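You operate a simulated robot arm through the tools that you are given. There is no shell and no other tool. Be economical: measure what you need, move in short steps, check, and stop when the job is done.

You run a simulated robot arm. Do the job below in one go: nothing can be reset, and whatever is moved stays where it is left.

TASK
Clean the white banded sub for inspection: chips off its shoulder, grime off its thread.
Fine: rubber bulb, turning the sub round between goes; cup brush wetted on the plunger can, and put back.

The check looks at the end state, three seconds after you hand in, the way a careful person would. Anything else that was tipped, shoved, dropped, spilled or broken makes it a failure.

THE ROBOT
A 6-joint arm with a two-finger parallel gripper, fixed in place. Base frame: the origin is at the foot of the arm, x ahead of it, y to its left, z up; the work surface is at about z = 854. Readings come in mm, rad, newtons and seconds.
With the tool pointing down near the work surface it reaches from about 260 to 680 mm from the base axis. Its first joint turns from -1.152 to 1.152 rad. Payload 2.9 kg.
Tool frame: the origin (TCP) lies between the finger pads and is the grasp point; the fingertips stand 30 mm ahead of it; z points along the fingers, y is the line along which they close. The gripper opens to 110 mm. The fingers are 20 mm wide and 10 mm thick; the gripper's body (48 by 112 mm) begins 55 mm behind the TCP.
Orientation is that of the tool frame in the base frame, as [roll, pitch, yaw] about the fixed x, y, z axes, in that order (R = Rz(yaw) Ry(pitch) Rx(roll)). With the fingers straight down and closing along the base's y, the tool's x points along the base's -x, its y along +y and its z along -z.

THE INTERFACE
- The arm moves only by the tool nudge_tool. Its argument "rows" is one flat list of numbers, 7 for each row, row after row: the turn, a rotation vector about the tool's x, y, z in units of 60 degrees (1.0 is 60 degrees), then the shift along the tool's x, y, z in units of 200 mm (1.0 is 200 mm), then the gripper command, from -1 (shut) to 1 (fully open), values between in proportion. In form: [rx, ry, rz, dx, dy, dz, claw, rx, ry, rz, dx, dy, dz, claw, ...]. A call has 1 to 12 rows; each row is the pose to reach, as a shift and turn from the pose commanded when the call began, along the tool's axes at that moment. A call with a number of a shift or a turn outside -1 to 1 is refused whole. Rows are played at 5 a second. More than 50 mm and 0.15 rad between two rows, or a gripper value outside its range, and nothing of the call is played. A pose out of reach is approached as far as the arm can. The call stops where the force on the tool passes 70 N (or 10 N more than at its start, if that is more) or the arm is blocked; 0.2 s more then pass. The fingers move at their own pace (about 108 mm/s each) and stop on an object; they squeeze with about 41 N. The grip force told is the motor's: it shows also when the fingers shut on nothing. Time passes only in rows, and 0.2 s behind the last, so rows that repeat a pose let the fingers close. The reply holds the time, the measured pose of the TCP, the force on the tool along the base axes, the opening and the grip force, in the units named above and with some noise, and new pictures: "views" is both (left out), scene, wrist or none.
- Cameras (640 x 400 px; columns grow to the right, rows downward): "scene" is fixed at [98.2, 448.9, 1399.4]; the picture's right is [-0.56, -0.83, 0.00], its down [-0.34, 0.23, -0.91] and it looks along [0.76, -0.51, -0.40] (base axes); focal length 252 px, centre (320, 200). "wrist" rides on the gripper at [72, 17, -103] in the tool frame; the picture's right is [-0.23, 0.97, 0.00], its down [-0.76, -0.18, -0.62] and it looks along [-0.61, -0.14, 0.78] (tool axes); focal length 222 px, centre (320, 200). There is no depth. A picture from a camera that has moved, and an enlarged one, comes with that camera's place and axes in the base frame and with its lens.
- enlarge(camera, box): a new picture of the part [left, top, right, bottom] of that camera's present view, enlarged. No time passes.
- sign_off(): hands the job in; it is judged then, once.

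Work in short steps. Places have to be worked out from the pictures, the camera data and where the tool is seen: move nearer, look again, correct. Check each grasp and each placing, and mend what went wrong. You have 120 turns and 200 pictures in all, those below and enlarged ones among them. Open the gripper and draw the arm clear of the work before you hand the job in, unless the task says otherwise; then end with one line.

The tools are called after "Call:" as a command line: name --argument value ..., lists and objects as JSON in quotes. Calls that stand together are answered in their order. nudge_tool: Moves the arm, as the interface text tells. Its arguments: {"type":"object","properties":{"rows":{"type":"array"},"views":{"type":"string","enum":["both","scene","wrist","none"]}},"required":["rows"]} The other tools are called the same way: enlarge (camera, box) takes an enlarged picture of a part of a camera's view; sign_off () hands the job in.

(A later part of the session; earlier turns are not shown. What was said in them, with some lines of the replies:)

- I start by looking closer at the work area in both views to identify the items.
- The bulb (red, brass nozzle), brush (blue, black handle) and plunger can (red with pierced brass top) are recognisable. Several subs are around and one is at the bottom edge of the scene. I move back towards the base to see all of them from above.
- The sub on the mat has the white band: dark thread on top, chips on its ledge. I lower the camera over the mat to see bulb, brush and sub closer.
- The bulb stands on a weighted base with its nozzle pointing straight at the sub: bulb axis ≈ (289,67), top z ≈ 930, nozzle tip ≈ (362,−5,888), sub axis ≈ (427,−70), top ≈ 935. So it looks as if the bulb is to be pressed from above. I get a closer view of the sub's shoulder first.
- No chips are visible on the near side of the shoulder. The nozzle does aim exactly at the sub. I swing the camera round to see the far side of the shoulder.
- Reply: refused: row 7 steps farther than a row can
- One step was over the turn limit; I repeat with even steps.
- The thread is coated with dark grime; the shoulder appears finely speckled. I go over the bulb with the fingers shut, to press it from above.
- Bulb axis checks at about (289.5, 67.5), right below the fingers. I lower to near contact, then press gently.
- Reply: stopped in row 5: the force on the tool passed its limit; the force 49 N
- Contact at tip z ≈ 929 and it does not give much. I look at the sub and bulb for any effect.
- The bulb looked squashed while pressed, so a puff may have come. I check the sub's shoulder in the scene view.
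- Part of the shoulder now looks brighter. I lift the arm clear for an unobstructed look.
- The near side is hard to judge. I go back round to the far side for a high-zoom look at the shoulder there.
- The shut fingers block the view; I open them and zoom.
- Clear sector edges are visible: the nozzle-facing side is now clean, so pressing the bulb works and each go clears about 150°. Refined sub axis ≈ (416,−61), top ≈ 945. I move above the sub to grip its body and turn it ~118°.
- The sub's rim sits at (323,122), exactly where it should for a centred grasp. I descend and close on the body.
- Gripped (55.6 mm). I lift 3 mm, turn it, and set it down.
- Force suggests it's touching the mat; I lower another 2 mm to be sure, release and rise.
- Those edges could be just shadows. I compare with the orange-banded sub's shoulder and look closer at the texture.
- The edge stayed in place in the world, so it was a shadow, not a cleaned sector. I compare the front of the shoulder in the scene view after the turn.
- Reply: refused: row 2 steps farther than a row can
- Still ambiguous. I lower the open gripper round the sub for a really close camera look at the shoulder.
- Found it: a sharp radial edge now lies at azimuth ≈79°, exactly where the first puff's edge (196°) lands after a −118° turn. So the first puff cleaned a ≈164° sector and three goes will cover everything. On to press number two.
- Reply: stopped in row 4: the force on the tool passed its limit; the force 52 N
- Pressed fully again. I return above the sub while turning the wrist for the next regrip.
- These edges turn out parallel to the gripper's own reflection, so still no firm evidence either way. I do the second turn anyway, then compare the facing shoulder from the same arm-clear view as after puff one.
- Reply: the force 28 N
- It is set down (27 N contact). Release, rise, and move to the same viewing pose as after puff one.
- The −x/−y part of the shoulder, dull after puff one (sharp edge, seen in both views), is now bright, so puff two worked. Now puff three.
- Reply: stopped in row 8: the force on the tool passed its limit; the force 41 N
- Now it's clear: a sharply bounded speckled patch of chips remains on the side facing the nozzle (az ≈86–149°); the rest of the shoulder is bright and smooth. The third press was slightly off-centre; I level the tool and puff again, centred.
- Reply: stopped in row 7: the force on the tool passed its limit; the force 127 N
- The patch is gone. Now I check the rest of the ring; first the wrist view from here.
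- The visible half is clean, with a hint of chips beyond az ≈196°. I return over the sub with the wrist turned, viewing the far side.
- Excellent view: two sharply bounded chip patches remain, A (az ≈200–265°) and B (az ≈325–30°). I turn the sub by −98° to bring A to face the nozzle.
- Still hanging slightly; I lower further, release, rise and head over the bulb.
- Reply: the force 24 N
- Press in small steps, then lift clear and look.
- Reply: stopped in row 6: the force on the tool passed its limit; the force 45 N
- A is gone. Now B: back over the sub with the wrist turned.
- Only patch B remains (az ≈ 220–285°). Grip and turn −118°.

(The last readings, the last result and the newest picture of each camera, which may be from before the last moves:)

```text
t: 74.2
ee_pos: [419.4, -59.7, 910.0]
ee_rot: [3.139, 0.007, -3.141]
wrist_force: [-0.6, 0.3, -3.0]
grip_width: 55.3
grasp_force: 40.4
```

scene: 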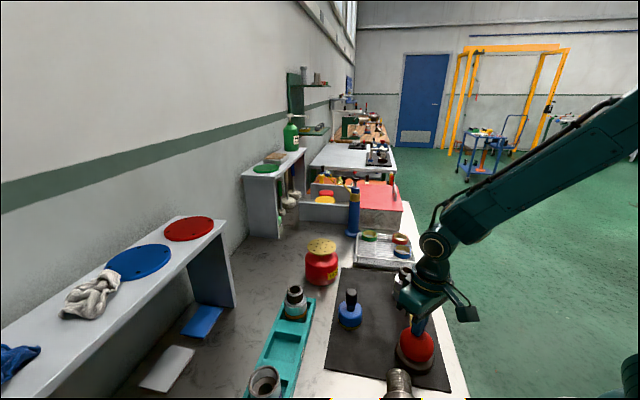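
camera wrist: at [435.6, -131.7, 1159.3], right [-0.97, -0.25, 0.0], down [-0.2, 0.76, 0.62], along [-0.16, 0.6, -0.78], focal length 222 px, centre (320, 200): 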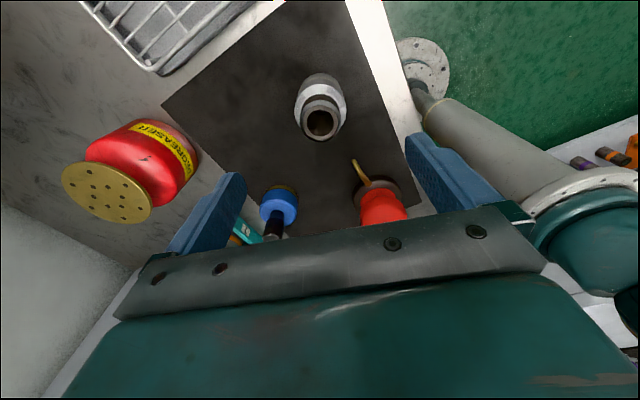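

Still hanging a hair; lower until contact, then release and go to the bulb.

Call:
nudge_tool --rows '[0, 0, 0, 0, 0, 0.005, -0.3, 0, 0, 0, 0, 0, 0.011, -0.3, 0, 0, 0, 0, 0, 0.011, -0.3]' --views "none"

Call:
nudge_tool --rows '[0, 0, 0, 0, 0, 0, 0.2, 0, 0, 0, 0, 0, 0, 1, 0, 0, 0, 0, 0, 0, 1, 0, 0, 0, 0, 0, -0.2, 1, 0, 0, 0, 0, 0, -0.4, 1, 0, 0, 0, 0.05, 0.05, -0.58, 1, 0, 0, 0, 0.2, 0.2, -0.6, -1, 0, 0, 0, 0.35, 0.35, -0.6, -1, 0, 0, 0, 0.5, 0.5, -0.6, -1, 0, 0, 0, 0.64, 0.637, -0.6, -1, 0, 0, 0, 0.64, 0.637, -0.45, -1, 0, 0, 0, 0.64, 0.637, -0.34, -1]' --views "none"

Call:
nudge_tool --rows '[0, 0, 0, 0, 0, 0.04, -1, 0, 0, 0, 0, 0, 0.065, -1, 0, 0, 0, 0, 0, 0.085, -1, 0, 0, 0, 0, 0, 0.105, -1, 0, 0, 0, 0, 0, 0.125, -1, 0, 0, 0, 0, 0, 0.145, -1]' --views "none"

Call:
nudge_tool --rows '[0, 0, 0, 0, 0, -0.2, -1, 0, 0, 0, 0, 0, -0.4, -1, 0, 0, 0, 0, -0.1, -0.6, -1, 0, 0, 0, 0, -0.1, -0.72, -1, 0, 0, 0, 0, -0.1, -0.72, -1]' --views "none"

Call:
enlarge --camera "scene" --box '[399, 275, 417, 289]'

Call:
enlarge --camera "wrist" --box '[258, 160, 296, 205]'

```text
t: 75.0
ee_pos: [419.0, -59.8, 907.7]
ee_rot: [3.138, 0.009, -3.138]
wrist_force: [-2.5, 0.1, 5.9]
grip_width: 54.9
grasp_force: 40.9
```

```text
t: 77.6
ee_pos: [291.3, 66.2, 974.8]
ee_rot: [3.139, 0.008, -3.137]
wrist_force: [0.2, -0.7, -0.6]
grip_width: 0.0
grasp_force: 37.8
```

```text
t: 78.8
ee_pos: [291.3, 66.1, 959.3]
ee_rot: [3.137, 0.016, -3.14]
wrist_force: [-15.6, -5.7, 44.8]
grip_width: 0.0
grasp_force: 37.3
stopped in row 5: the force on the tool passed its limit (the readings are from after the stop); the commanded pose is now the measured one
```

```text
t: 80.0
ee_pos: [290.1, 46.6, 1097.0]
ee_rot: [3.138, 0.012, -3.138]
wrist_force: [-0.3, 0.3, -0.2]
grip_width: 0.0
grasp_force: 37.6
```

```text
16.00 times, centred on (408, 282) of scene
camera zoom: at [98.1, 448.9, 1399.4], right [-0.56, -0.83, 0.0], down [-0.34, 0.23, -0.91], along [0.76, -0.51, -0.4], focal length 4038 px, centre (-1088, -1112)
```

zoom: 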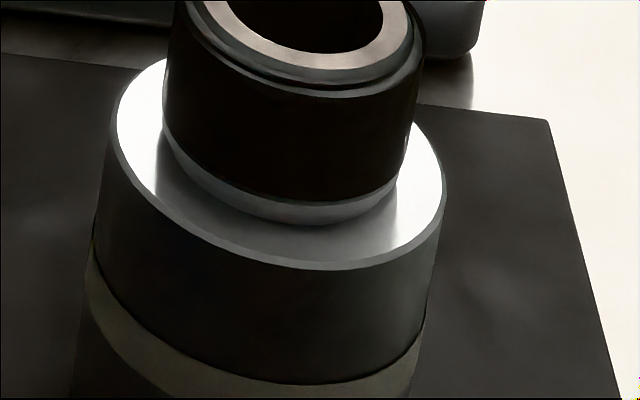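

```text
8.89 times, centred on (277, 182) of wrist
camera zoom: at [216.1, 63.1, 1200.7], right [0.22, 0.97, 0.01], down [0.76, -0.18, 0.63], along [0.62, -0.14, -0.78], focal length 1974 px, centre (702, 356)
```

zoom: 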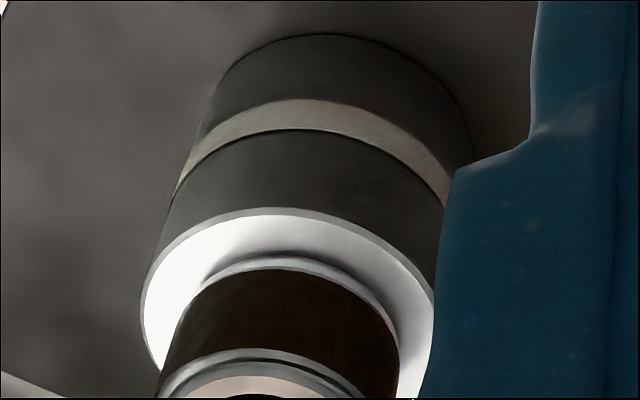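

The shoulder is clean all round. Next the cup brush: I estimate its handle top at (448,120,945) and the plunger dish at (638,81,955). I open and move for a closer look at the brush.

Call:
nudge_tool --rows '[0, 0.011, 0, -0.15, 0.08, 0.05, -1, 0, 0.011, 0, -0.3, 0.16, 0.15, 1, 0, 0.011, 0, -0.42, 0.24, 0.27, 1, 0, 0.011, 0, -0.55, 0.32, 0.385, 1, 0, 0.011, 0, -0.55, 0.32, 0.385, 1, 0, 0.011, 0, -0.55, 0.32, 0.385, 1]' --views "wrist"

Call:
enlarge --camera "scene" --box '[330, 280, 370, 335]'

Call:
enlarge --camera "scene" --box '[296, 230, 348, 290]'

```text
t: 81.4
ee_pos: [400.9, 111.8, 1024.2]
ee_rot: [3.14, 0.0, -3.141]
wrist_force: [-0.7, -0.3, -0.8]
grip_width: 110.1
grasp_force: 0.1
camera wrist: at [326.8, 128.1, 1126.7], right [0.22, 0.97, 0.0], down [0.76, -0.18, 0.62], along [0.61, -0.14, -0.78], focal length 222 px, centre (320, 200)
```

wrist: 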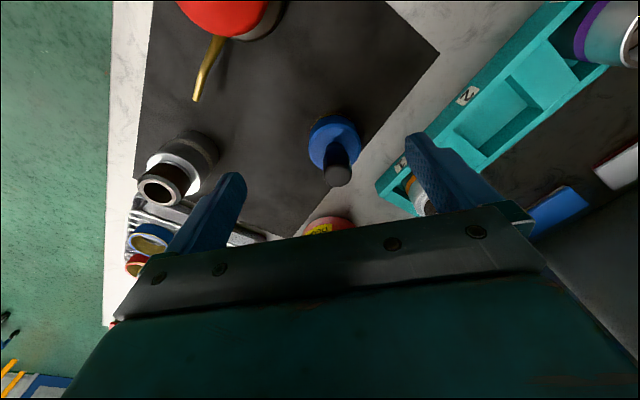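

```text
7.27 times, centred on (350, 308) of scene
camera zoom: at [98.2, 448.9, 1399.4], right [-0.56, -0.83, 0.0], down [-0.34, 0.23, -0.91], along [0.76, -0.51, -0.4], focal length 1835 px, centre (102, -582)
```

zoom: 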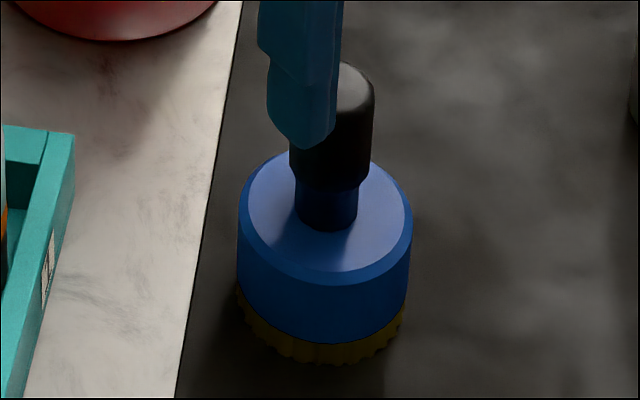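

```text
6.67 times, centred on (322, 260) of scene
camera zoom: at [98.2, 448.9, 1399.4], right [-0.56, -0.83, 0.0], down [-0.34, 0.23, -0.91], along [0.76, -0.51, -0.4], focal length 1682 px, centre (307, -200)
```

zoom: 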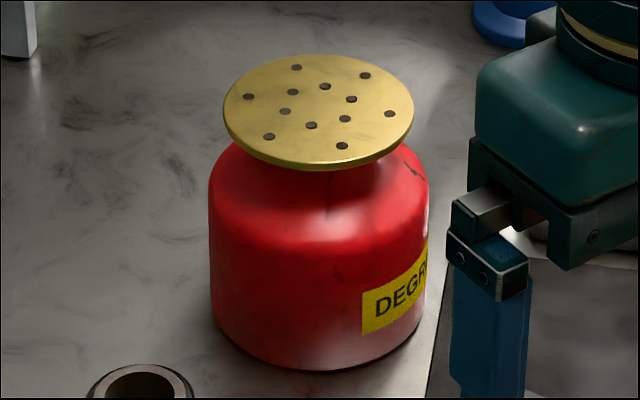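

Brush axis ≈ (446.5,119.5): body top ≈ 890, black handle ≈ 905–948, Ø28. I go over it, check, and descend with the fingers half open.

Call:
nudge_tool --rows '[0, 0, 0, -0.12, 0.02, 0, 0.27, 0, 0, 0, -0.228, 0.0385, 0, 0.27, 0, 0, 0, -0.228, 0.0385, 0.08, 0.27, 0, 0, 0, -0.228, 0.0385, 0.08, 0.27]' --views "wrist"

```text
t: 82.4
ee_pos: [445.9, 119.6, 1007.1]
ee_rot: [3.139, 0.001, -3.139]
wrist_force: [-0.3, 0.4, 0.6]
grip_width: 70.0
grasp_force: 0.2
camera wrist: at [373.5, 135.9, 1111.0], right [0.23, 0.97, 0.0], down [0.76, -0.18, 0.62], along [0.61, -0.14, -0.78], focal length 222 px, centre (320, 200)
```

wrist: 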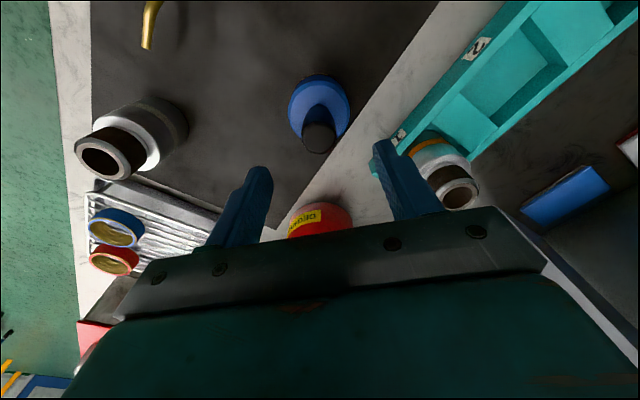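

Handle sits ~4 mm nearer the base than I'd put it; I shift x by −4 mm, descend and grip.

Call:
nudge_tool --rows '[0, 0, 0, 0.02, 0, 0.2, 0.27, 0, 0, 0, 0.02, 0, 0.35, 0.27, 0, 0, 0, 0.02, 0, 0.395, 0.27, 0, 0, 0, 0.02, 0, 0.395, -0.2, 0, 0, 0, 0.02, 0, 0.395, -0.8, 0, 0, 0, 0.02, 0, 0.395, -0.8, 0, 0, 0, 0.02, 0, 0.395, -0.8]' --views "both"

```text
t: 84.0
ee_pos: [442.3, 118.6, 928.7]
ee_rot: [3.137, 0.0, -3.139]
wrist_force: [-0.9, -0.9, 0.3]
grip_width: 26.9
grasp_force: 41.2
camera wrist: at [369.5, 134.9, 1031.5], right [0.22, 0.97, 0.0], down [0.76, -0.18, 0.62], along [0.61, -0.14, -0.78], focal length 222 px, centre (320, 200)
```

scene: 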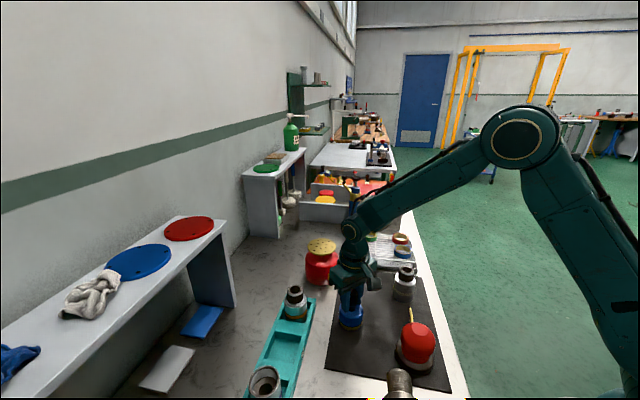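
wrist: 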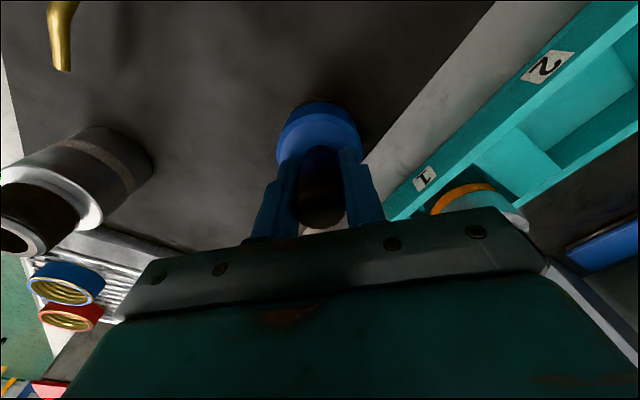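

Gripped firmly. Home pose noted: TCP (442.3,118.6,928.7). I lift and move towards the can, then look at the dish.

Call:
nudge_tool --rows '[0, 0, 0, 0, 0, -0.1, -0.8, 0, 0, 0, 0, 0, -0.3, -0.8, 0, 0, 0, 0, 0, -0.5, -0.8, 0, 0, 0, 0, 0, -0.7, -0.8, 0, 0, 0, 0, 0, -0.85, -0.8, 0, 0, 0, -0.2, -0.04, -0.9, -0.8, 0, 0, 0, -0.4, -0.08, -0.9, -0.8, 0, 0, 0, -0.55, -0.12, -0.9, -0.8, 0, 0, 0, -0.55, -0.12, -0.9, -0.8]' --views "both"

```text
t: 86.0
ee_pos: [552.4, 94.8, 1106.9]
ee_rot: [3.138, 0.0, -3.138]
wrist_force: [-0.3, 0.0, -0.7]
grip_width: 26.7
grasp_force: 40.5
camera wrist: at [478.4, 111.3, 1210.5], right [0.22, 0.97, 0.0], down [0.76, -0.18, 0.62], along [0.61, -0.14, -0.78], focal length 222 px, centre (320, 200)
```

scene: 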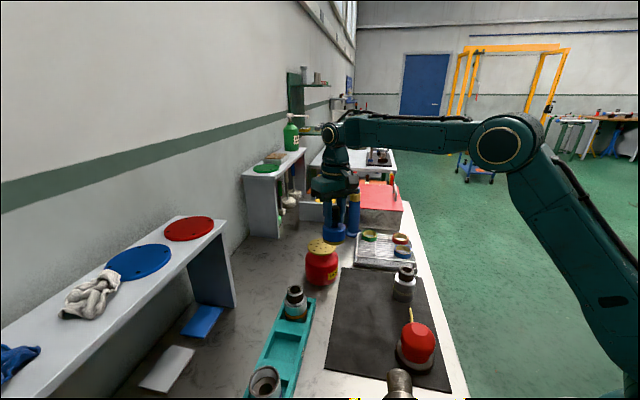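
wrist: 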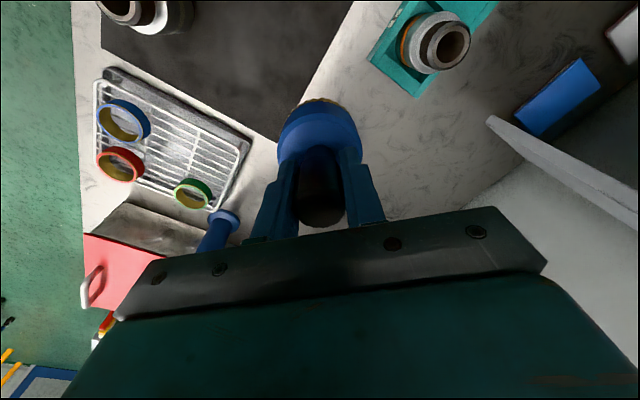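

The can is hidden behind the gripper; from earlier views the dish centre averages (636,81,≈955), Ø≈88. I move over it at this height and verify with the scene camera.

Call:
nudge_tool --rows '[0, 0, 0, -0.2, -0.035, 0, -0.8, 0, 0, 0, -0.418, -0.069, 0, -0.8, 0, 0, 0, -0.418, -0.069, 0.1, -0.8, 0, 0, 0, -0.418, -0.069, 0.1, -0.8]' --views "wrist"

Call:
enlarge --camera "scene" --box '[280, 180, 380, 300]'

```text
t: 87.0
ee_pos: [636.3, 80.5, 1087.7]
ee_rot: [3.139, 0.001, -3.14]
wrist_force: [-0.2, -0.3, -0.9]
grip_width: 26.4
grasp_force: 41.3
out of reach, approached as far as the arm can: row 2
camera wrist: at [562.9, 96.6, 1191.5], right [0.23, 0.97, 0.0], down [0.76, -0.18, 0.62], along [0.61, -0.14, -0.78], focal length 222 px, centre (320, 200)
```

wrist: 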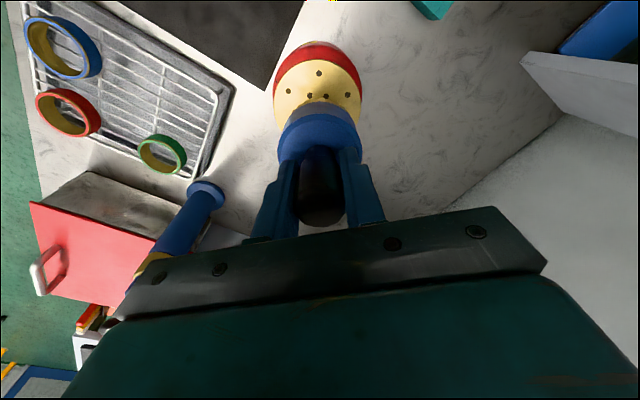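

```text
3.33 times, centred on (330, 240) of scene
camera zoom: at [98.2, 448.9, 1399.4], right [-0.56, -0.83, 0.0], down [-0.34, 0.23, -0.91], along [0.76, -0.51, -0.4], focal length 841 px, centre (287, 67)
```

zoom: 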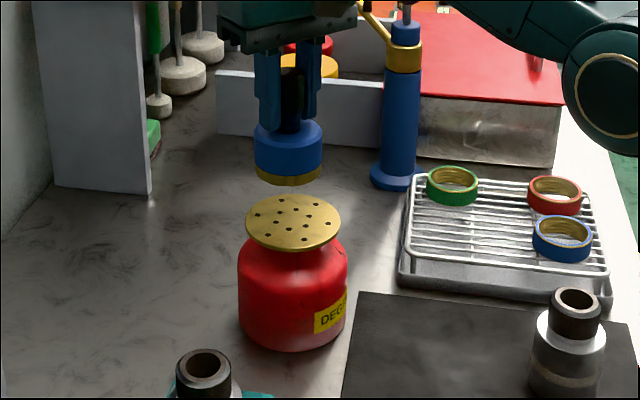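

The brush hangs centred over the dish (centre ≈ x 632). I descend, then press gently in small steps.

Call:
nudge_tool --rows '[0, 0, 0, 0.015, 0, 0.15, -0.8, 0, 0, 0, 0.015, 0, 0.26, -0.8, 0, 0, 0, 0.015, 0, 0.28, -0.8, 0, 0, 0, 0.015, 0, 0.3, -0.8, 0, 0, 0, 0.015, 0, 0.315, -0.8, 0, 0, 0, 0.015, 0, 0.325, -0.8]' --views "none"

Call:
enlarge --camera "scene" --box '[290, 200, 360, 290]'

```text
t: 88.4
ee_pos: [632.5, 81.5, 1026.2]
ee_rot: [3.135, 0.006, -3.139]
wrist_force: [-3.6, -1.7, 15.8]
grip_width: 26.7
grasp_force: 41.2
```

```text
4.44 times, centred on (325, 245) of scene
camera zoom: at [97.8, 448.8, 1399.5], right [-0.56, -0.83, 0.0], down [-0.33, 0.23, -0.91], along [0.76, -0.51, -0.4], focal length 1122 px, centre (298, 0)
```

zoom: 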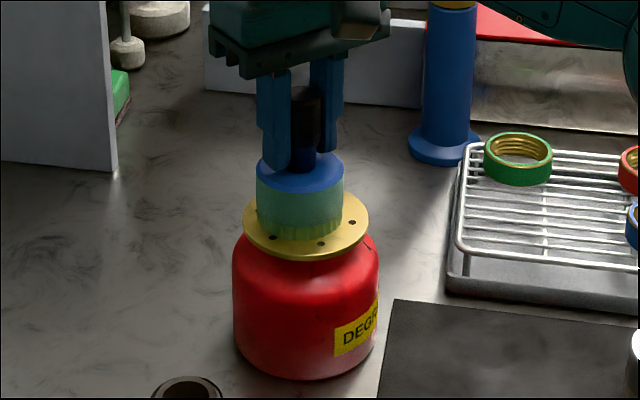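

Contact at 16 N, and the brush's lower part has changed tint, likely wetting. I press a little more, then lift and look.

Call:
nudge_tool --rows '[0, 0, 0, 0, 0, 0.015, -0.8, 0, 0, 0, 0, 0, 0.025, -0.8, 0, 0, 0, 0, 0, 0.025, -0.8]' --views "none"

Call:
enlarge --camera "scene" --box '[290, 200, 360, 290]'

Call:
nudge_tool --rows '[0, 0, 0, 0, 0, -0.1, -0.8, 0, 0, 0, 0, 0, -0.3, -0.8, 0, 0, 0, 0, 0, -0.4, -0.8, 0, 0, 0, 0, 0, -0.4, -0.8]' --views "wrist"

Call:
enlarge --camera "scene" --box '[290, 180, 360, 270]'

```text
t: 89.2
ee_pos: [633.7, 80.7, 1023.7]
ee_rot: [3.136, 0.013, -3.14]
wrist_force: [-4.4, -4.2, 42.8]
grip_width: 26.7
grasp_force: 40.7
```

```text
4.44 times, centred on (325, 245) of scene
camera zoom: at [97.2, 448.7, 1399.6], right [-0.56, -0.83, 0.0], down [-0.33, 0.23, -0.91], along [0.76, -0.51, -0.4], focal length 1122 px, centre (298, 0)
```

zoom: 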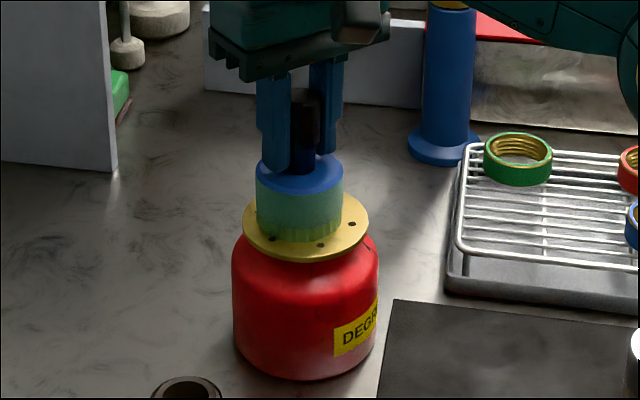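

```text
t: 90.2
ee_pos: [632.2, 80.8, 1097.2]
ee_rot: [3.138, -0.003, -3.14]
wrist_force: [0.6, -1.0, -0.2]
grip_width: 26.7
grasp_force: 41.1
camera wrist: at [559.7, 97.7, 1200.8], right [0.23, 0.97, 0.0], down [0.76, -0.18, 0.62], along [0.61, -0.14, -0.78], focal length 222 px, centre (320, 200)
```

wrist: 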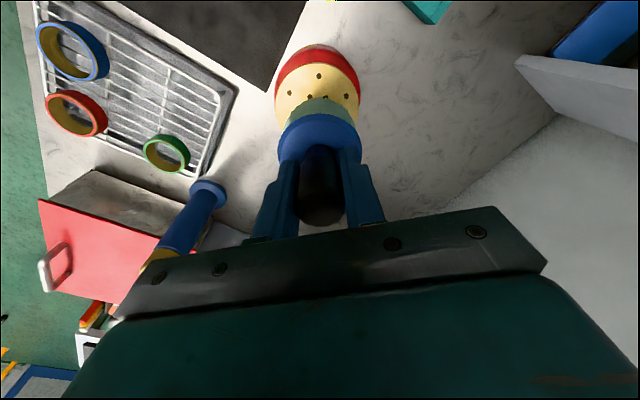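

```text
4.44 times, centred on (325, 225) of scene
camera zoom: at [98.2, 448.9, 1399.4], right [-0.56, -0.83, 0.0], down [-0.34, 0.23, -0.91], along [0.76, -0.51, -0.4], focal length 1122 px, centre (298, 89)
```

zoom: 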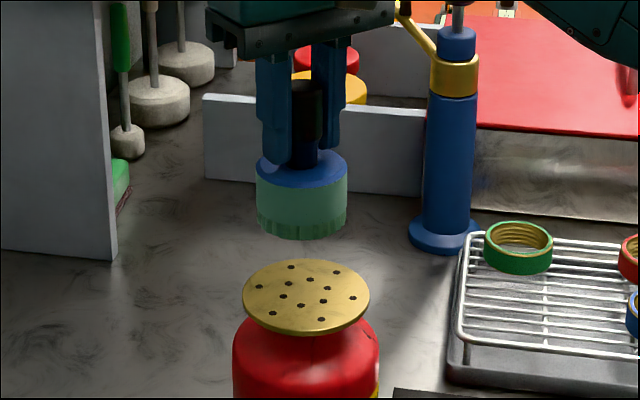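

The brush is wet (green tint stays), the can upright. Now I carry the brush over the sub at (418,−60).

Call:
nudge_tool --rows '[0, 0, 0, 0.19, -0.125, 0, -0.8, 0, 0, 0, 0.38, -0.25, 0, -0.8, 0, 0, 0, 0.57, -0.375, 0, -0.8, 0, 0, 0, 0.76, -0.5, 0, -0.8, 0, 0, 0, 0.95, -0.625, 0, -0.8, 0, 0, 0, 0.99, -0.7, 0, -0.8, 0, 0, 0, 0.99, -0.7, 0, -0.8]' --views "none"

Call:
nudge_tool --rows '[0, 0, 0, 0.08, -0.003, 0.1, -0.8, 0, 0, 0, 0.08, -0.003, 0.3, -0.8, 0, 0, 0, 0.08, -0.003, 0.3, -0.8]' --views "both"

Call:
enlarge --camera "scene" --box '[370, 220, 440, 320]'

```text
t: 91.8
ee_pos: [437.3, -58.8, 1096.3]
ee_rot: [3.138, -0.001, -3.139]
wrist_force: [-0.5, 0.3, -0.9]
grip_width: 26.3
grasp_force: 41.6
```

```text
t: 92.6
ee_pos: [419.6, -57.8, 1035.2]
ee_rot: [3.139, 0.0, -3.141]
wrist_force: [0.1, 0.3, -0.6]
grip_width: 26.4
grasp_force: 40.3
camera wrist: at [346.2, -42.5, 1138.7], right [0.22, 0.97, 0.0], down [0.76, -0.18, 0.62], along [0.61, -0.14, -0.78], focal length 222 px, centre (320, 200)
```

scene: 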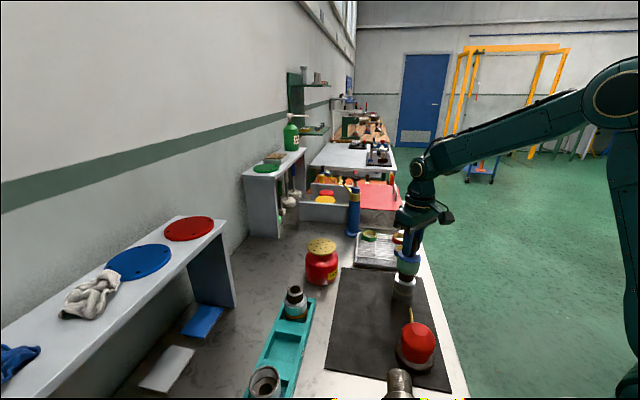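
wrist: 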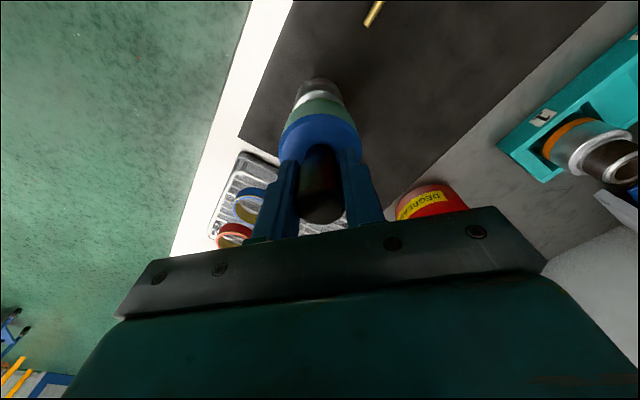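

```text
4.00 times, centred on (405, 270) of scene
camera zoom: at [98.2, 448.9, 1399.4], right [-0.56, -0.83, 0.0], down [-0.34, 0.23, -0.91], along [0.76, -0.51, -0.4], focal length 1009 px, centre (-20, -80)
```

zoom: 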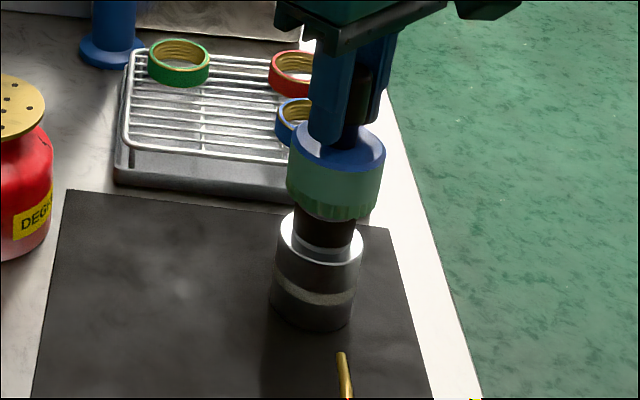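

Brush aligned over the thread. I trim y by −2 mm and lower slowly.

Call:
nudge_tool --rows '[0, 0, 0, 0.005, -0.01, 0.04, -0.8, 0, 0, 0, 0.005, -0.01, 0.08, -0.8, 0, 0, 0, 0.005, -0.01, 0.1, -0.8, 0, 0, 0, 0.005, -0.01, 0.12, -0.8, 0, 0, 0, 0.005, -0.01, 0.14, -0.8, 0, 0, 0, 0.005, -0.01, 0.15, -0.8]' --views "none"

Call:
enlarge --camera "scene" --box '[380, 240, 430, 310]'

```text
t: 94.0
ee_pos: [419.7, -62.1, 1008.7]
ee_rot: [3.14, 0.0, -3.139]
wrist_force: [0.1, 0.9, -0.9]
grip_width: 26.3
grasp_force: 40.8
```

```text
5.71 times, centred on (405, 275) of scene
camera zoom: at [98.2, 448.9, 1399.4], right [-0.56, -0.83, 0.0], down [-0.34, 0.23, -0.91], along [0.76, -0.51, -0.4], focal length 1442 px, centre (-166, -229)
```

zoom: 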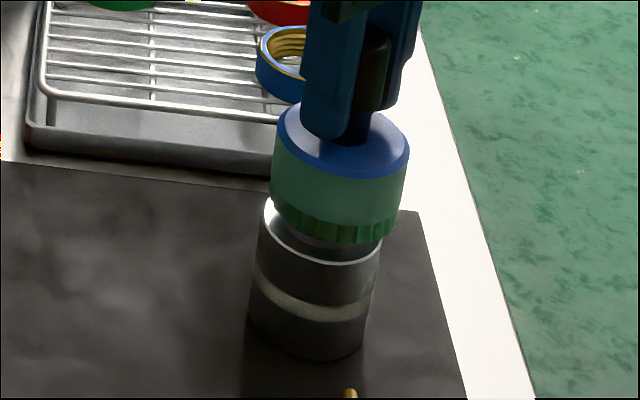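

No force yet: the cup slides over the thread. I recentre y by +2 mm and continue down.

Call:
nudge_tool --rows '[0, 0, 0, 0, 0.01, 0.02, -0.8, 0, 0, 0, 0, 0.01, 0.04, -0.8, 0, 0, 0, 0, 0.01, 0.06, -0.8, 0, 0, 0, 0, 0.01, 0.08, -0.8, 0, 0, 0, 0, 0.01, 0.09, -0.8, 0, 0, 0, 0, 0.01, 0.09, -0.8]' --views "none"

Call:
enlarge --camera "scene" --box '[380, 240, 430, 310]'

```text
t: 95.4
ee_pos: [419.8, -61.4, 992.7]
ee_rot: [3.139, 0.006, -3.139]
wrist_force: [-2.8, -3.7, 40.1]
grip_width: 26.2
grasp_force: 40.2
```

```text
5.71 times, centred on (405, 275) of scene
camera zoom: at [97.5, 448.9, 1399.5], right [-0.56, -0.83, 0.0], down [-0.33, 0.23, -0.91], along [0.76, -0.51, -0.4], focal length 1442 px, centre (-166, -229)
```

zoom: 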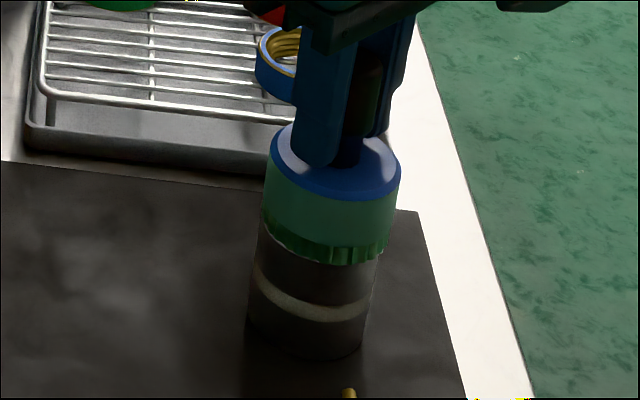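

Seated with 40 N. I ease off 1.5 mm and scrub by twisting to and fro.

Call:
nudge_tool --rows '[0, 0, 0, 0, 0, -0.005, -0.8, 0, 0, -0.14, 0, 0, -0.005, -0.8, 0, 0, -0.28, 0, 0, -0.005, -0.8, 0, 0, -0.42, 0, 0, -0.005, -0.8, 0, 0, -0.56, 0, 0, -0.005, -0.8, 0, 0, -0.7, 0, 0, -0.005, -0.8, 0, 0, -0.84, 0, 0, -0.005, -0.8, 0, 0, -0.98, 0, 0, -0.005, -0.8]' --views "none"

Call:
nudge_tool --rows '[0, 0, 0.14, 0, 0, 0, -0.8, 0, 0, 0.28, 0, 0, 0, -0.8, 0, 0, 0.42, 0, 0, 0, -0.8, 0, 0, 0.56, 0, 0, 0, -0.8, 0, 0, 0.7, 0, 0, 0, -0.8, 0, 0, 0.84, 0, 0, 0, -0.8, 0, 0, 0.98, 0, 0, 0, -0.8, 0, 0, 0.98, 0, 0, 0, -0.8]' --views "none"

Call:
enlarge --camera "scene" --box '[380, 240, 430, 310]'

```text
t: 97.2
ee_pos: [419.9, -58.8, 991.4]
ee_rot: [-3.138, 0.006, -2.109]
wrist_force: [6.8, 3.5, 32.4]
grip_width: 25.9
grasp_force: 41.0
```

```text
t: 99.0
ee_pos: [419.7, -58.9, 991.3]
ee_rot: [3.138, 0.003, 3.14]
wrist_force: [6.4, 2.4, 25.4]
grip_width: 26.4
grasp_force: 41.2
```

```text
5.71 times, centred on (405, 275) of scene
camera zoom: at [98.0, 449.0, 1399.4], right [-0.56, -0.83, 0.0], down [-0.33, 0.23, -0.91], along [0.76, -0.51, -0.4], focal length 1442 px, centre (-166, -229)
```

zoom: 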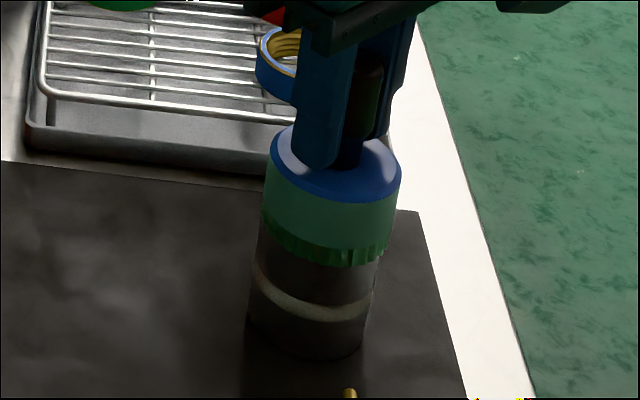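

I lift the brush to inspect the thread.

Call:
nudge_tool --rows '[0, 0, 0, 0, 0, -0.08, -0.8, 0, 0, 0, 0, 0, -0.2, -0.8, 0, 0, 0, 0, 0, -0.4, -0.8, 0, 0, 0, 0, 0, -0.5, -0.8, 0, 0, 0, 0, 0, -0.5, -0.8]' --views "none"

Call:
enlarge --camera "scene" --box '[380, 220, 440, 310]'

Call:
enlarge --camera "scene" --box '[394, 262, 420, 290]'

Call:
enlarge --camera "wrist" --box '[280, 50, 360, 150]'

```text
t: 100.2
ee_pos: [417.3, -59.0, 1093.0]
ee_rot: [3.138, 0.002, -3.14]
wrist_force: [-0.2, 0.5, -1.4]
grip_width: 26.3
grasp_force: 40.9
```

```text
4.44 times, centred on (410, 265) of scene
camera zoom: at [98.2, 448.9, 1399.4], right [-0.56, -0.83, 0.0], down [-0.34, 0.23, -0.91], along [0.76, -0.51, -0.4], focal length 1122 px, centre (-80, -89)
```

zoom: 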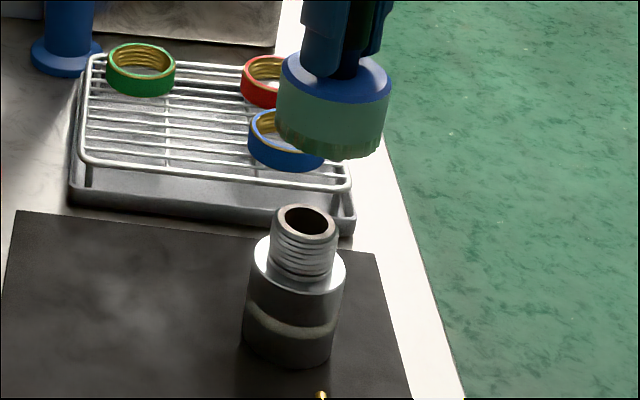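

```text
14.29 times, centred on (407, 276) of scene
camera zoom: at [98.2, 448.9, 1399.4], right [-0.56, -0.83, 0.0], down [-0.34, 0.23, -0.91], along [0.76, -0.51, -0.4], focal length 3605 px, centre (-923, -886)
```

zoom: 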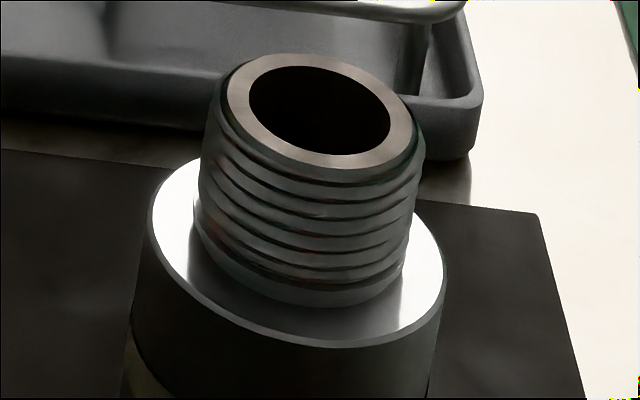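

```text
4.00 times, centred on (320, 100) of wrist
camera zoom: at [344.8, -42.5, 1196.3], right [0.22, 0.97, 0.0], down [0.76, -0.18, 0.62], along [0.61, -0.14, -0.78], focal length 888 px, centre (320, 600)
```

zoom: 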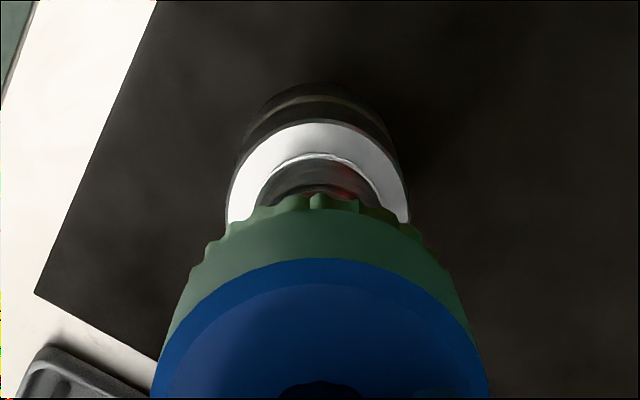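

The thread grooves are revealed and bare on this side. Before putting the brush back I check the far side, keeping the brush out of the line of sight.

Call:
nudge_tool --rows '[0, 0, -0.14, -0.05, 0.02, 0, -0.8, 0, 0, -0.28, -0.1, 0.05, 0, -0.8, 0, 0, -0.42, -0.15, 0.08, 0, -0.8, 0, 0, -0.56, -0.2, 0.1, 0, -0.8, 0, 0, -0.7, -0.25, 0.13, 0, -0.8, 0, 0, -0.84, -0.31, 0.16, 0, -0.8, 0, 0, -0.98, -0.31, 0.16, 0, -0.8]' --views "none"

Call:
nudge_tool --rows '[0, 0, -0.14, 0, 0, 0, -0.8, 0, 0, -0.28, 0, 0, 0, -0.8, 0, 0, -0.42, 0, 0, 0, -0.8, 0, 0, -0.56, 0, 0, 0, -0.8, 0, 0, -0.7, 0, 0, 0, -0.8, 0, 0, -0.84, 0, 0, 0, -0.8, 0, 0, -0.98, 0, 0, 0, -0.8, 0, 0, -0.98, 0, 0, 0, -0.8]' --views "wrist"

```text
t: 101.8
ee_pos: [481.6, -27.4, 1090.8]
ee_rot: [3.138, 0.003, -2.112]
wrist_force: [-0.5, -0.5, -0.9]
grip_width: 26.0
grasp_force: 40.5
```

```text
t: 103.6
ee_pos: [480.6, -28.6, 1090.7]
ee_rot: [-3.141, 0.003, -1.083]
wrist_force: [0.6, 0.5, -0.7]
grip_width: 26.2
grasp_force: 40.6
camera wrist: at [499.5, -100.5, 1193.3], right [-0.97, -0.25, 0.0], down [-0.2, 0.75, 0.63], along [-0.16, 0.61, -0.78], focal length 222 px, centre (320, 200)
```

wrist: 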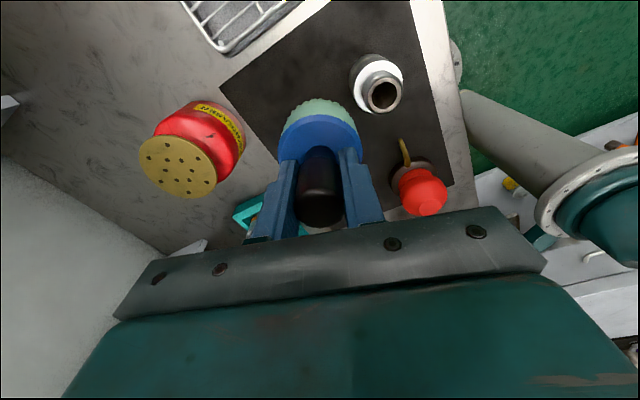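

Call:
enlarge --camera "wrist" --box '[340, 45, 412, 125]'

Call:
enlarge --camera "wrist" --box '[350, 55, 394, 95]'

```text
5.00 times, centred on (376, 85) of wrist
camera zoom: at [499.5, -100.5, 1193.3], right [-0.97, -0.25, 0.0], down [-0.2, 0.75, 0.63], along [-0.16, 0.61, -0.78], focal length 1111 px, centre (40, 775)
```

zoom: 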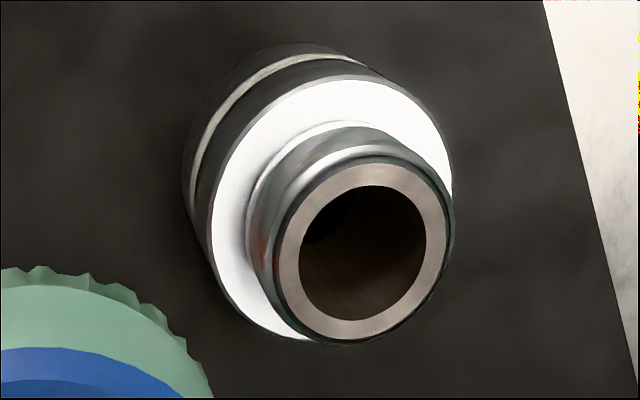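

```text
10.00 times, centred on (372, 75) of wrist
camera zoom: at [499.5, -100.5, 1193.3], right [-0.97, -0.25, 0.0], down [-0.2, 0.75, 0.63], along [-0.16, 0.61, -0.78], focal length 2221 px, centre (-200, 1450)
```

zoom: 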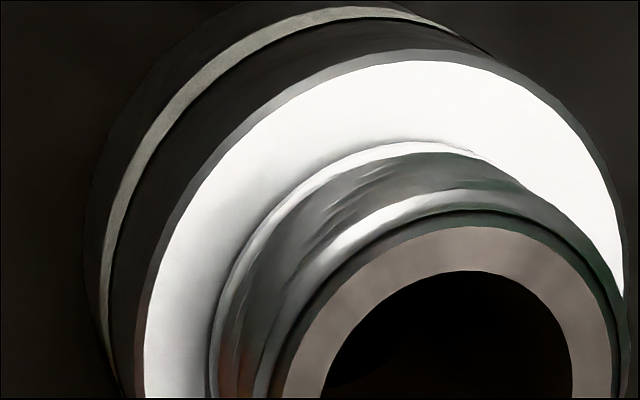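

The thread and shoulder are clean all round. I carry the brush back to its place.

Call:
nudge_tool --rows '[0, 0, 0.14, 0, 0, 0, -0.8, 0, 0, 0.28, 0, 0, 0, -0.8, 0, 0, 0.42, 0, 0, 0, -0.8, 0, 0, 0.56, 0, 0, 0, -0.8, 0, 0, 0.7, 0, 0, 0, -0.8, 0, 0, 0.84, 0, 0, 0, -0.8, 0, 0, 0.98, 0, 0, 0, -0.8, 0, 0, 0.98, 0, 0, 0, -0.8]' --views "none"

Call:
nudge_tool --rows '[0, 0, 0.14, -0.08, 0.08, 0, -0.8, 0, 0, 0.28, -0.16, 0.16, 0, -0.8, 0, 0, 0.42, -0.24, 0.24, 0, -0.8, 0, 0, 0.56, -0.32, 0.32, 0, -0.8, 0, 0, 0.7, -0.4, 0.4, 0, -0.8, 0, 0, 0.84, -0.48, 0.48, 0, -0.8, 0, 0, 0.98, -0.533, 0.542, 0, -0.8, 0, 0, 0.98, -0.533, 0.542, 0, -0.8]' --views "wrist"

```text
t: 105.4
ee_pos: [481.4, -27.8, 1091.7]
ee_rot: [3.139, 0.004, -2.115]
wrist_force: [-0.1, -1.3, -0.7]
grip_width: 26.1
grasp_force: 41.1
```

```text
t: 107.2
ee_pos: [443.2, 120.8, 1090.1]
ee_rot: [3.14, -0.001, -3.139]
wrist_force: [-0.3, -0.6, -1.0]
grip_width: 26.3
grasp_force: 41.1
camera wrist: at [369.3, 136.3, 1193.1], right [0.23, 0.97, 0.0], down [0.76, -0.18, 0.62], along [0.61, -0.14, -0.78], focal length 222 px, centre (320, 200)
```

wrist: 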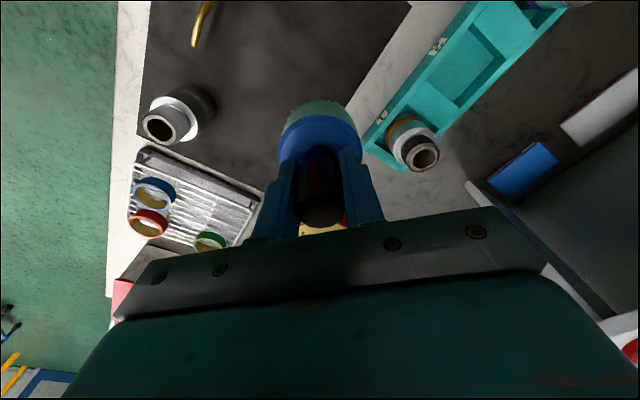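

Position is good (y 2 mm to trim). I descend and slow near the mat.

Call:
nudge_tool --rows '[0, 0, 0, 0, -0.008, 0.2, -0.8, 0, 0, 0, 0.003, -0.009, 0.4, -0.8, 0, 0, 0, 0.003, -0.009, 0.6, -0.8, 0, 0, 0, 0.003, -0.009, 0.73, -0.8, 0, 0, 0, 0.003, -0.009, 0.77, -0.8, 0, 0, 0, 0.003, -0.009, 0.785, -0.8, 0, 0, 0, 0.003, -0.009, 0.795, -0.8, 0, 0, 0, 0.003, -0.009, 0.795, -0.8]' --views "none"

Call:
enlarge --camera "scene" --box '[325, 270, 375, 340]'

```text
t: 109.0
ee_pos: [443.8, 118.5, 931.6]
ee_rot: [3.138, 0.001, -3.141]
wrist_force: [0.0, 0.1, -2.1]
grip_width: 26.2
grasp_force: 40.9
```

```text
5.71 times, centred on (350, 305) of scene
camera zoom: at [98.2, 448.9, 1399.4], right [-0.56, -0.83, 0.0], down [-0.34, 0.23, -0.91], along [0.76, -0.51, -0.4], focal length 1442 px, centre (149, -400)
```

zoom: 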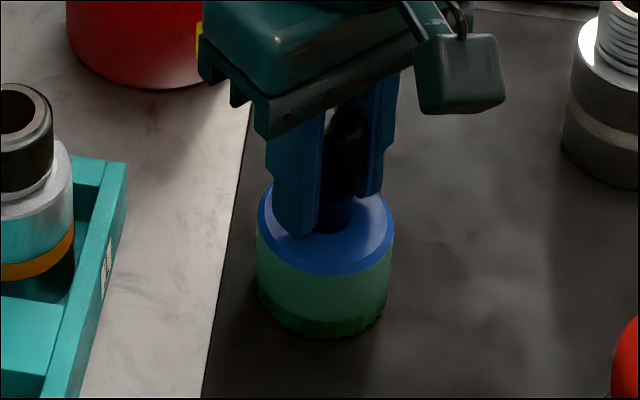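

Just above the mat; I lower the last millimetres until contact force shows.

Call:
nudge_tool --rows '[0, 0, 0, 0, 0, 0.006, -0.8, 0, 0, 0, 0, 0, 0.012, -0.8, 0, 0, 0, 0, 0, 0.018, -0.8, 0, 0, 0, 0, 0, 0.018, -0.8]' --views "none"

```text
t: 110.0
ee_pos: [442.0, 118.6, 930.0]
ee_rot: [3.138, 0.003, -3.14]
wrist_force: [-7.4, -0.1, 20.1]
grip_width: 26.1
grasp_force: 40.6
```

Contact at 20 N, so the brush stands on the mat. I open, rise straight up, and check.

Call:
nudge_tool --rows '[0, 0, 0, 0, 0, -0.004, -0.8, 0, 0, 0, 0, 0, -0.004, -0.3, 0, 0, 0, 0, 0, -0.004, 0.27, 0, 0, 0, 0, 0, -0.004, 0.27, 0, 0, 0, 0, 0, -0.1, 0.27, 0, 0, 0, 0, 0, -0.3, 0.27, 0, 0, 0, 0, 0, -0.5, 0.27, 0, 0, 0, 0, 0, -0.7, 0.27, 0, 0, 0, 0.15, 0, -0.9, 0.27, 0, 0, 0, 0.3, 0, -0.95, 0.27, 0, 0, 0, 0.3, 0, -0.95, 1]' --views "both"

Call:
enlarge --camera "scene" --box '[290, 220, 470, 390]'

Call:
enlarge --camera "scene" --box '[394, 262, 420, 305]'

```text
t: 112.4
ee_pos: [382.8, 118.0, 1117.1]
ee_rot: [3.136, 0.001, -3.139]
wrist_force: [0.1, 0.5, -0.1]
grip_width: 110.1
grasp_force: 0.1
camera wrist: at [309.2, 134.2, 1220.8], right [0.22, 0.97, 0.0], down [0.76, -0.18, 0.62], along [0.61, -0.14, -0.78], focal length 222 px, centre (320, 200)
```

scene: 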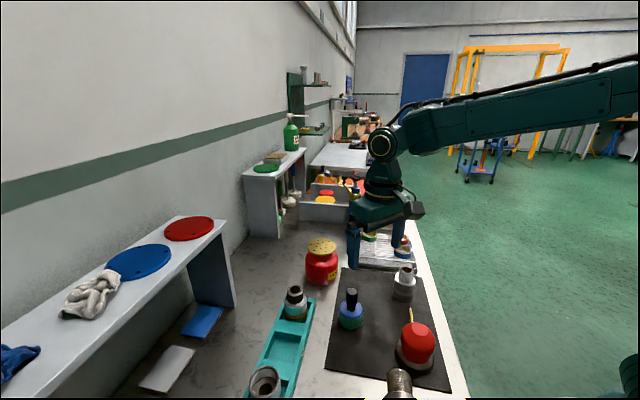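
wrist: 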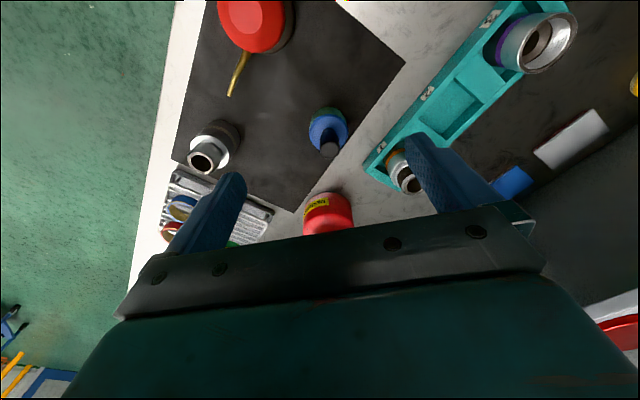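

```text
2.35 times, centred on (380, 305) of scene
camera zoom: at [98.1, 448.9, 1399.4], right [-0.56, -0.83, 0.0], down [-0.34, 0.23, -0.91], along [0.76, -0.51, -0.4], focal length 594 px, centre (179, -47)
```

zoom: 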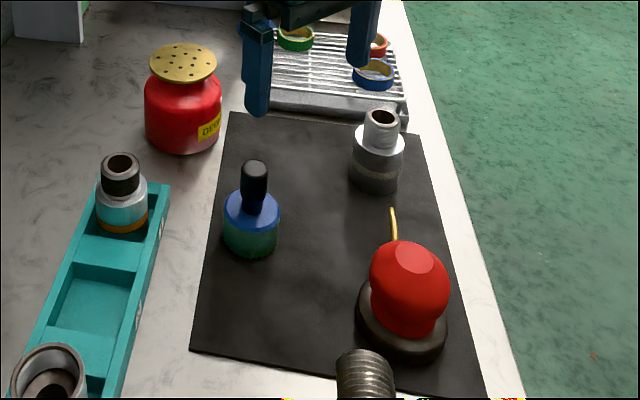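

```text
9.30 times, centred on (407, 284) of scene
camera zoom: at [98.1, 448.9, 1399.4], right [-0.56, -0.83, 0.0], down [-0.34, 0.23, -0.91], along [0.76, -0.51, -0.4], focal length 2348 px, centre (-489, -577)
```

zoom: 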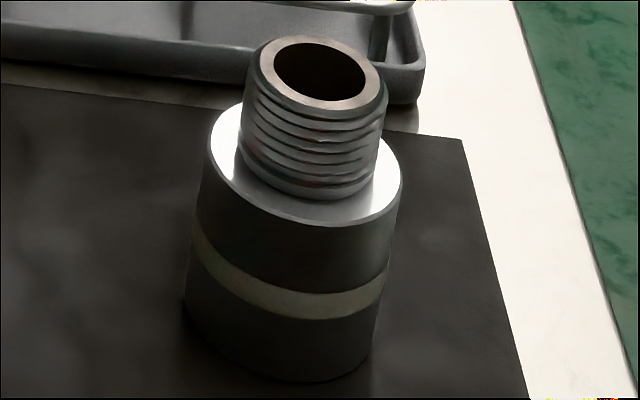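

Everything stands where it belongs, shoulder and thread clean. I raise the arm well clear and hand in.

Call:
nudge_tool --rows '[0, 0, 0, 0, 0, -0.2, 1, 0, 0, 0, 0, 0, -0.4, 1, 0, 0, 0, 0, -0.1, -0.6, 1, 0, 0, 0, 0, -0.2, -0.8, 1, 0, 0, 0, 0, -0.2, -0.8, 1]' --views "scene"

Call:
sign_off

```text
t: 113.6
ee_pos: [382.3, 74.7, 1275.9]
ee_rot: [3.138, 0.0, -3.141]
wrist_force: [-0.4, -0.1, 0.0]
grip_width: 110.1
grasp_force: 0.0
```

scene: 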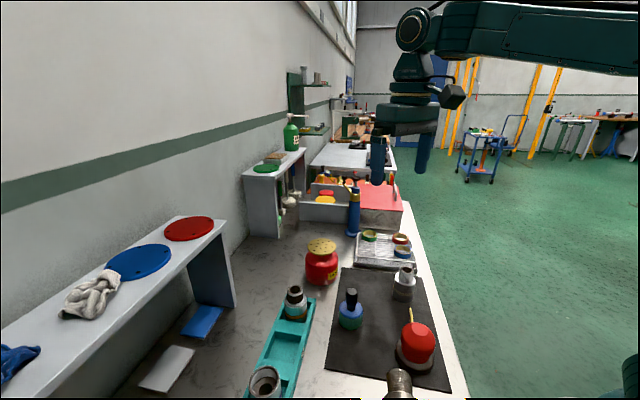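

```text
The job is handed in.
```

The white banded sub is clean: its shoulder is free of chips and its thread free of grime all round, the wetted cup brush is back in its place on the mat, and nothing else looks tipped or spilled.
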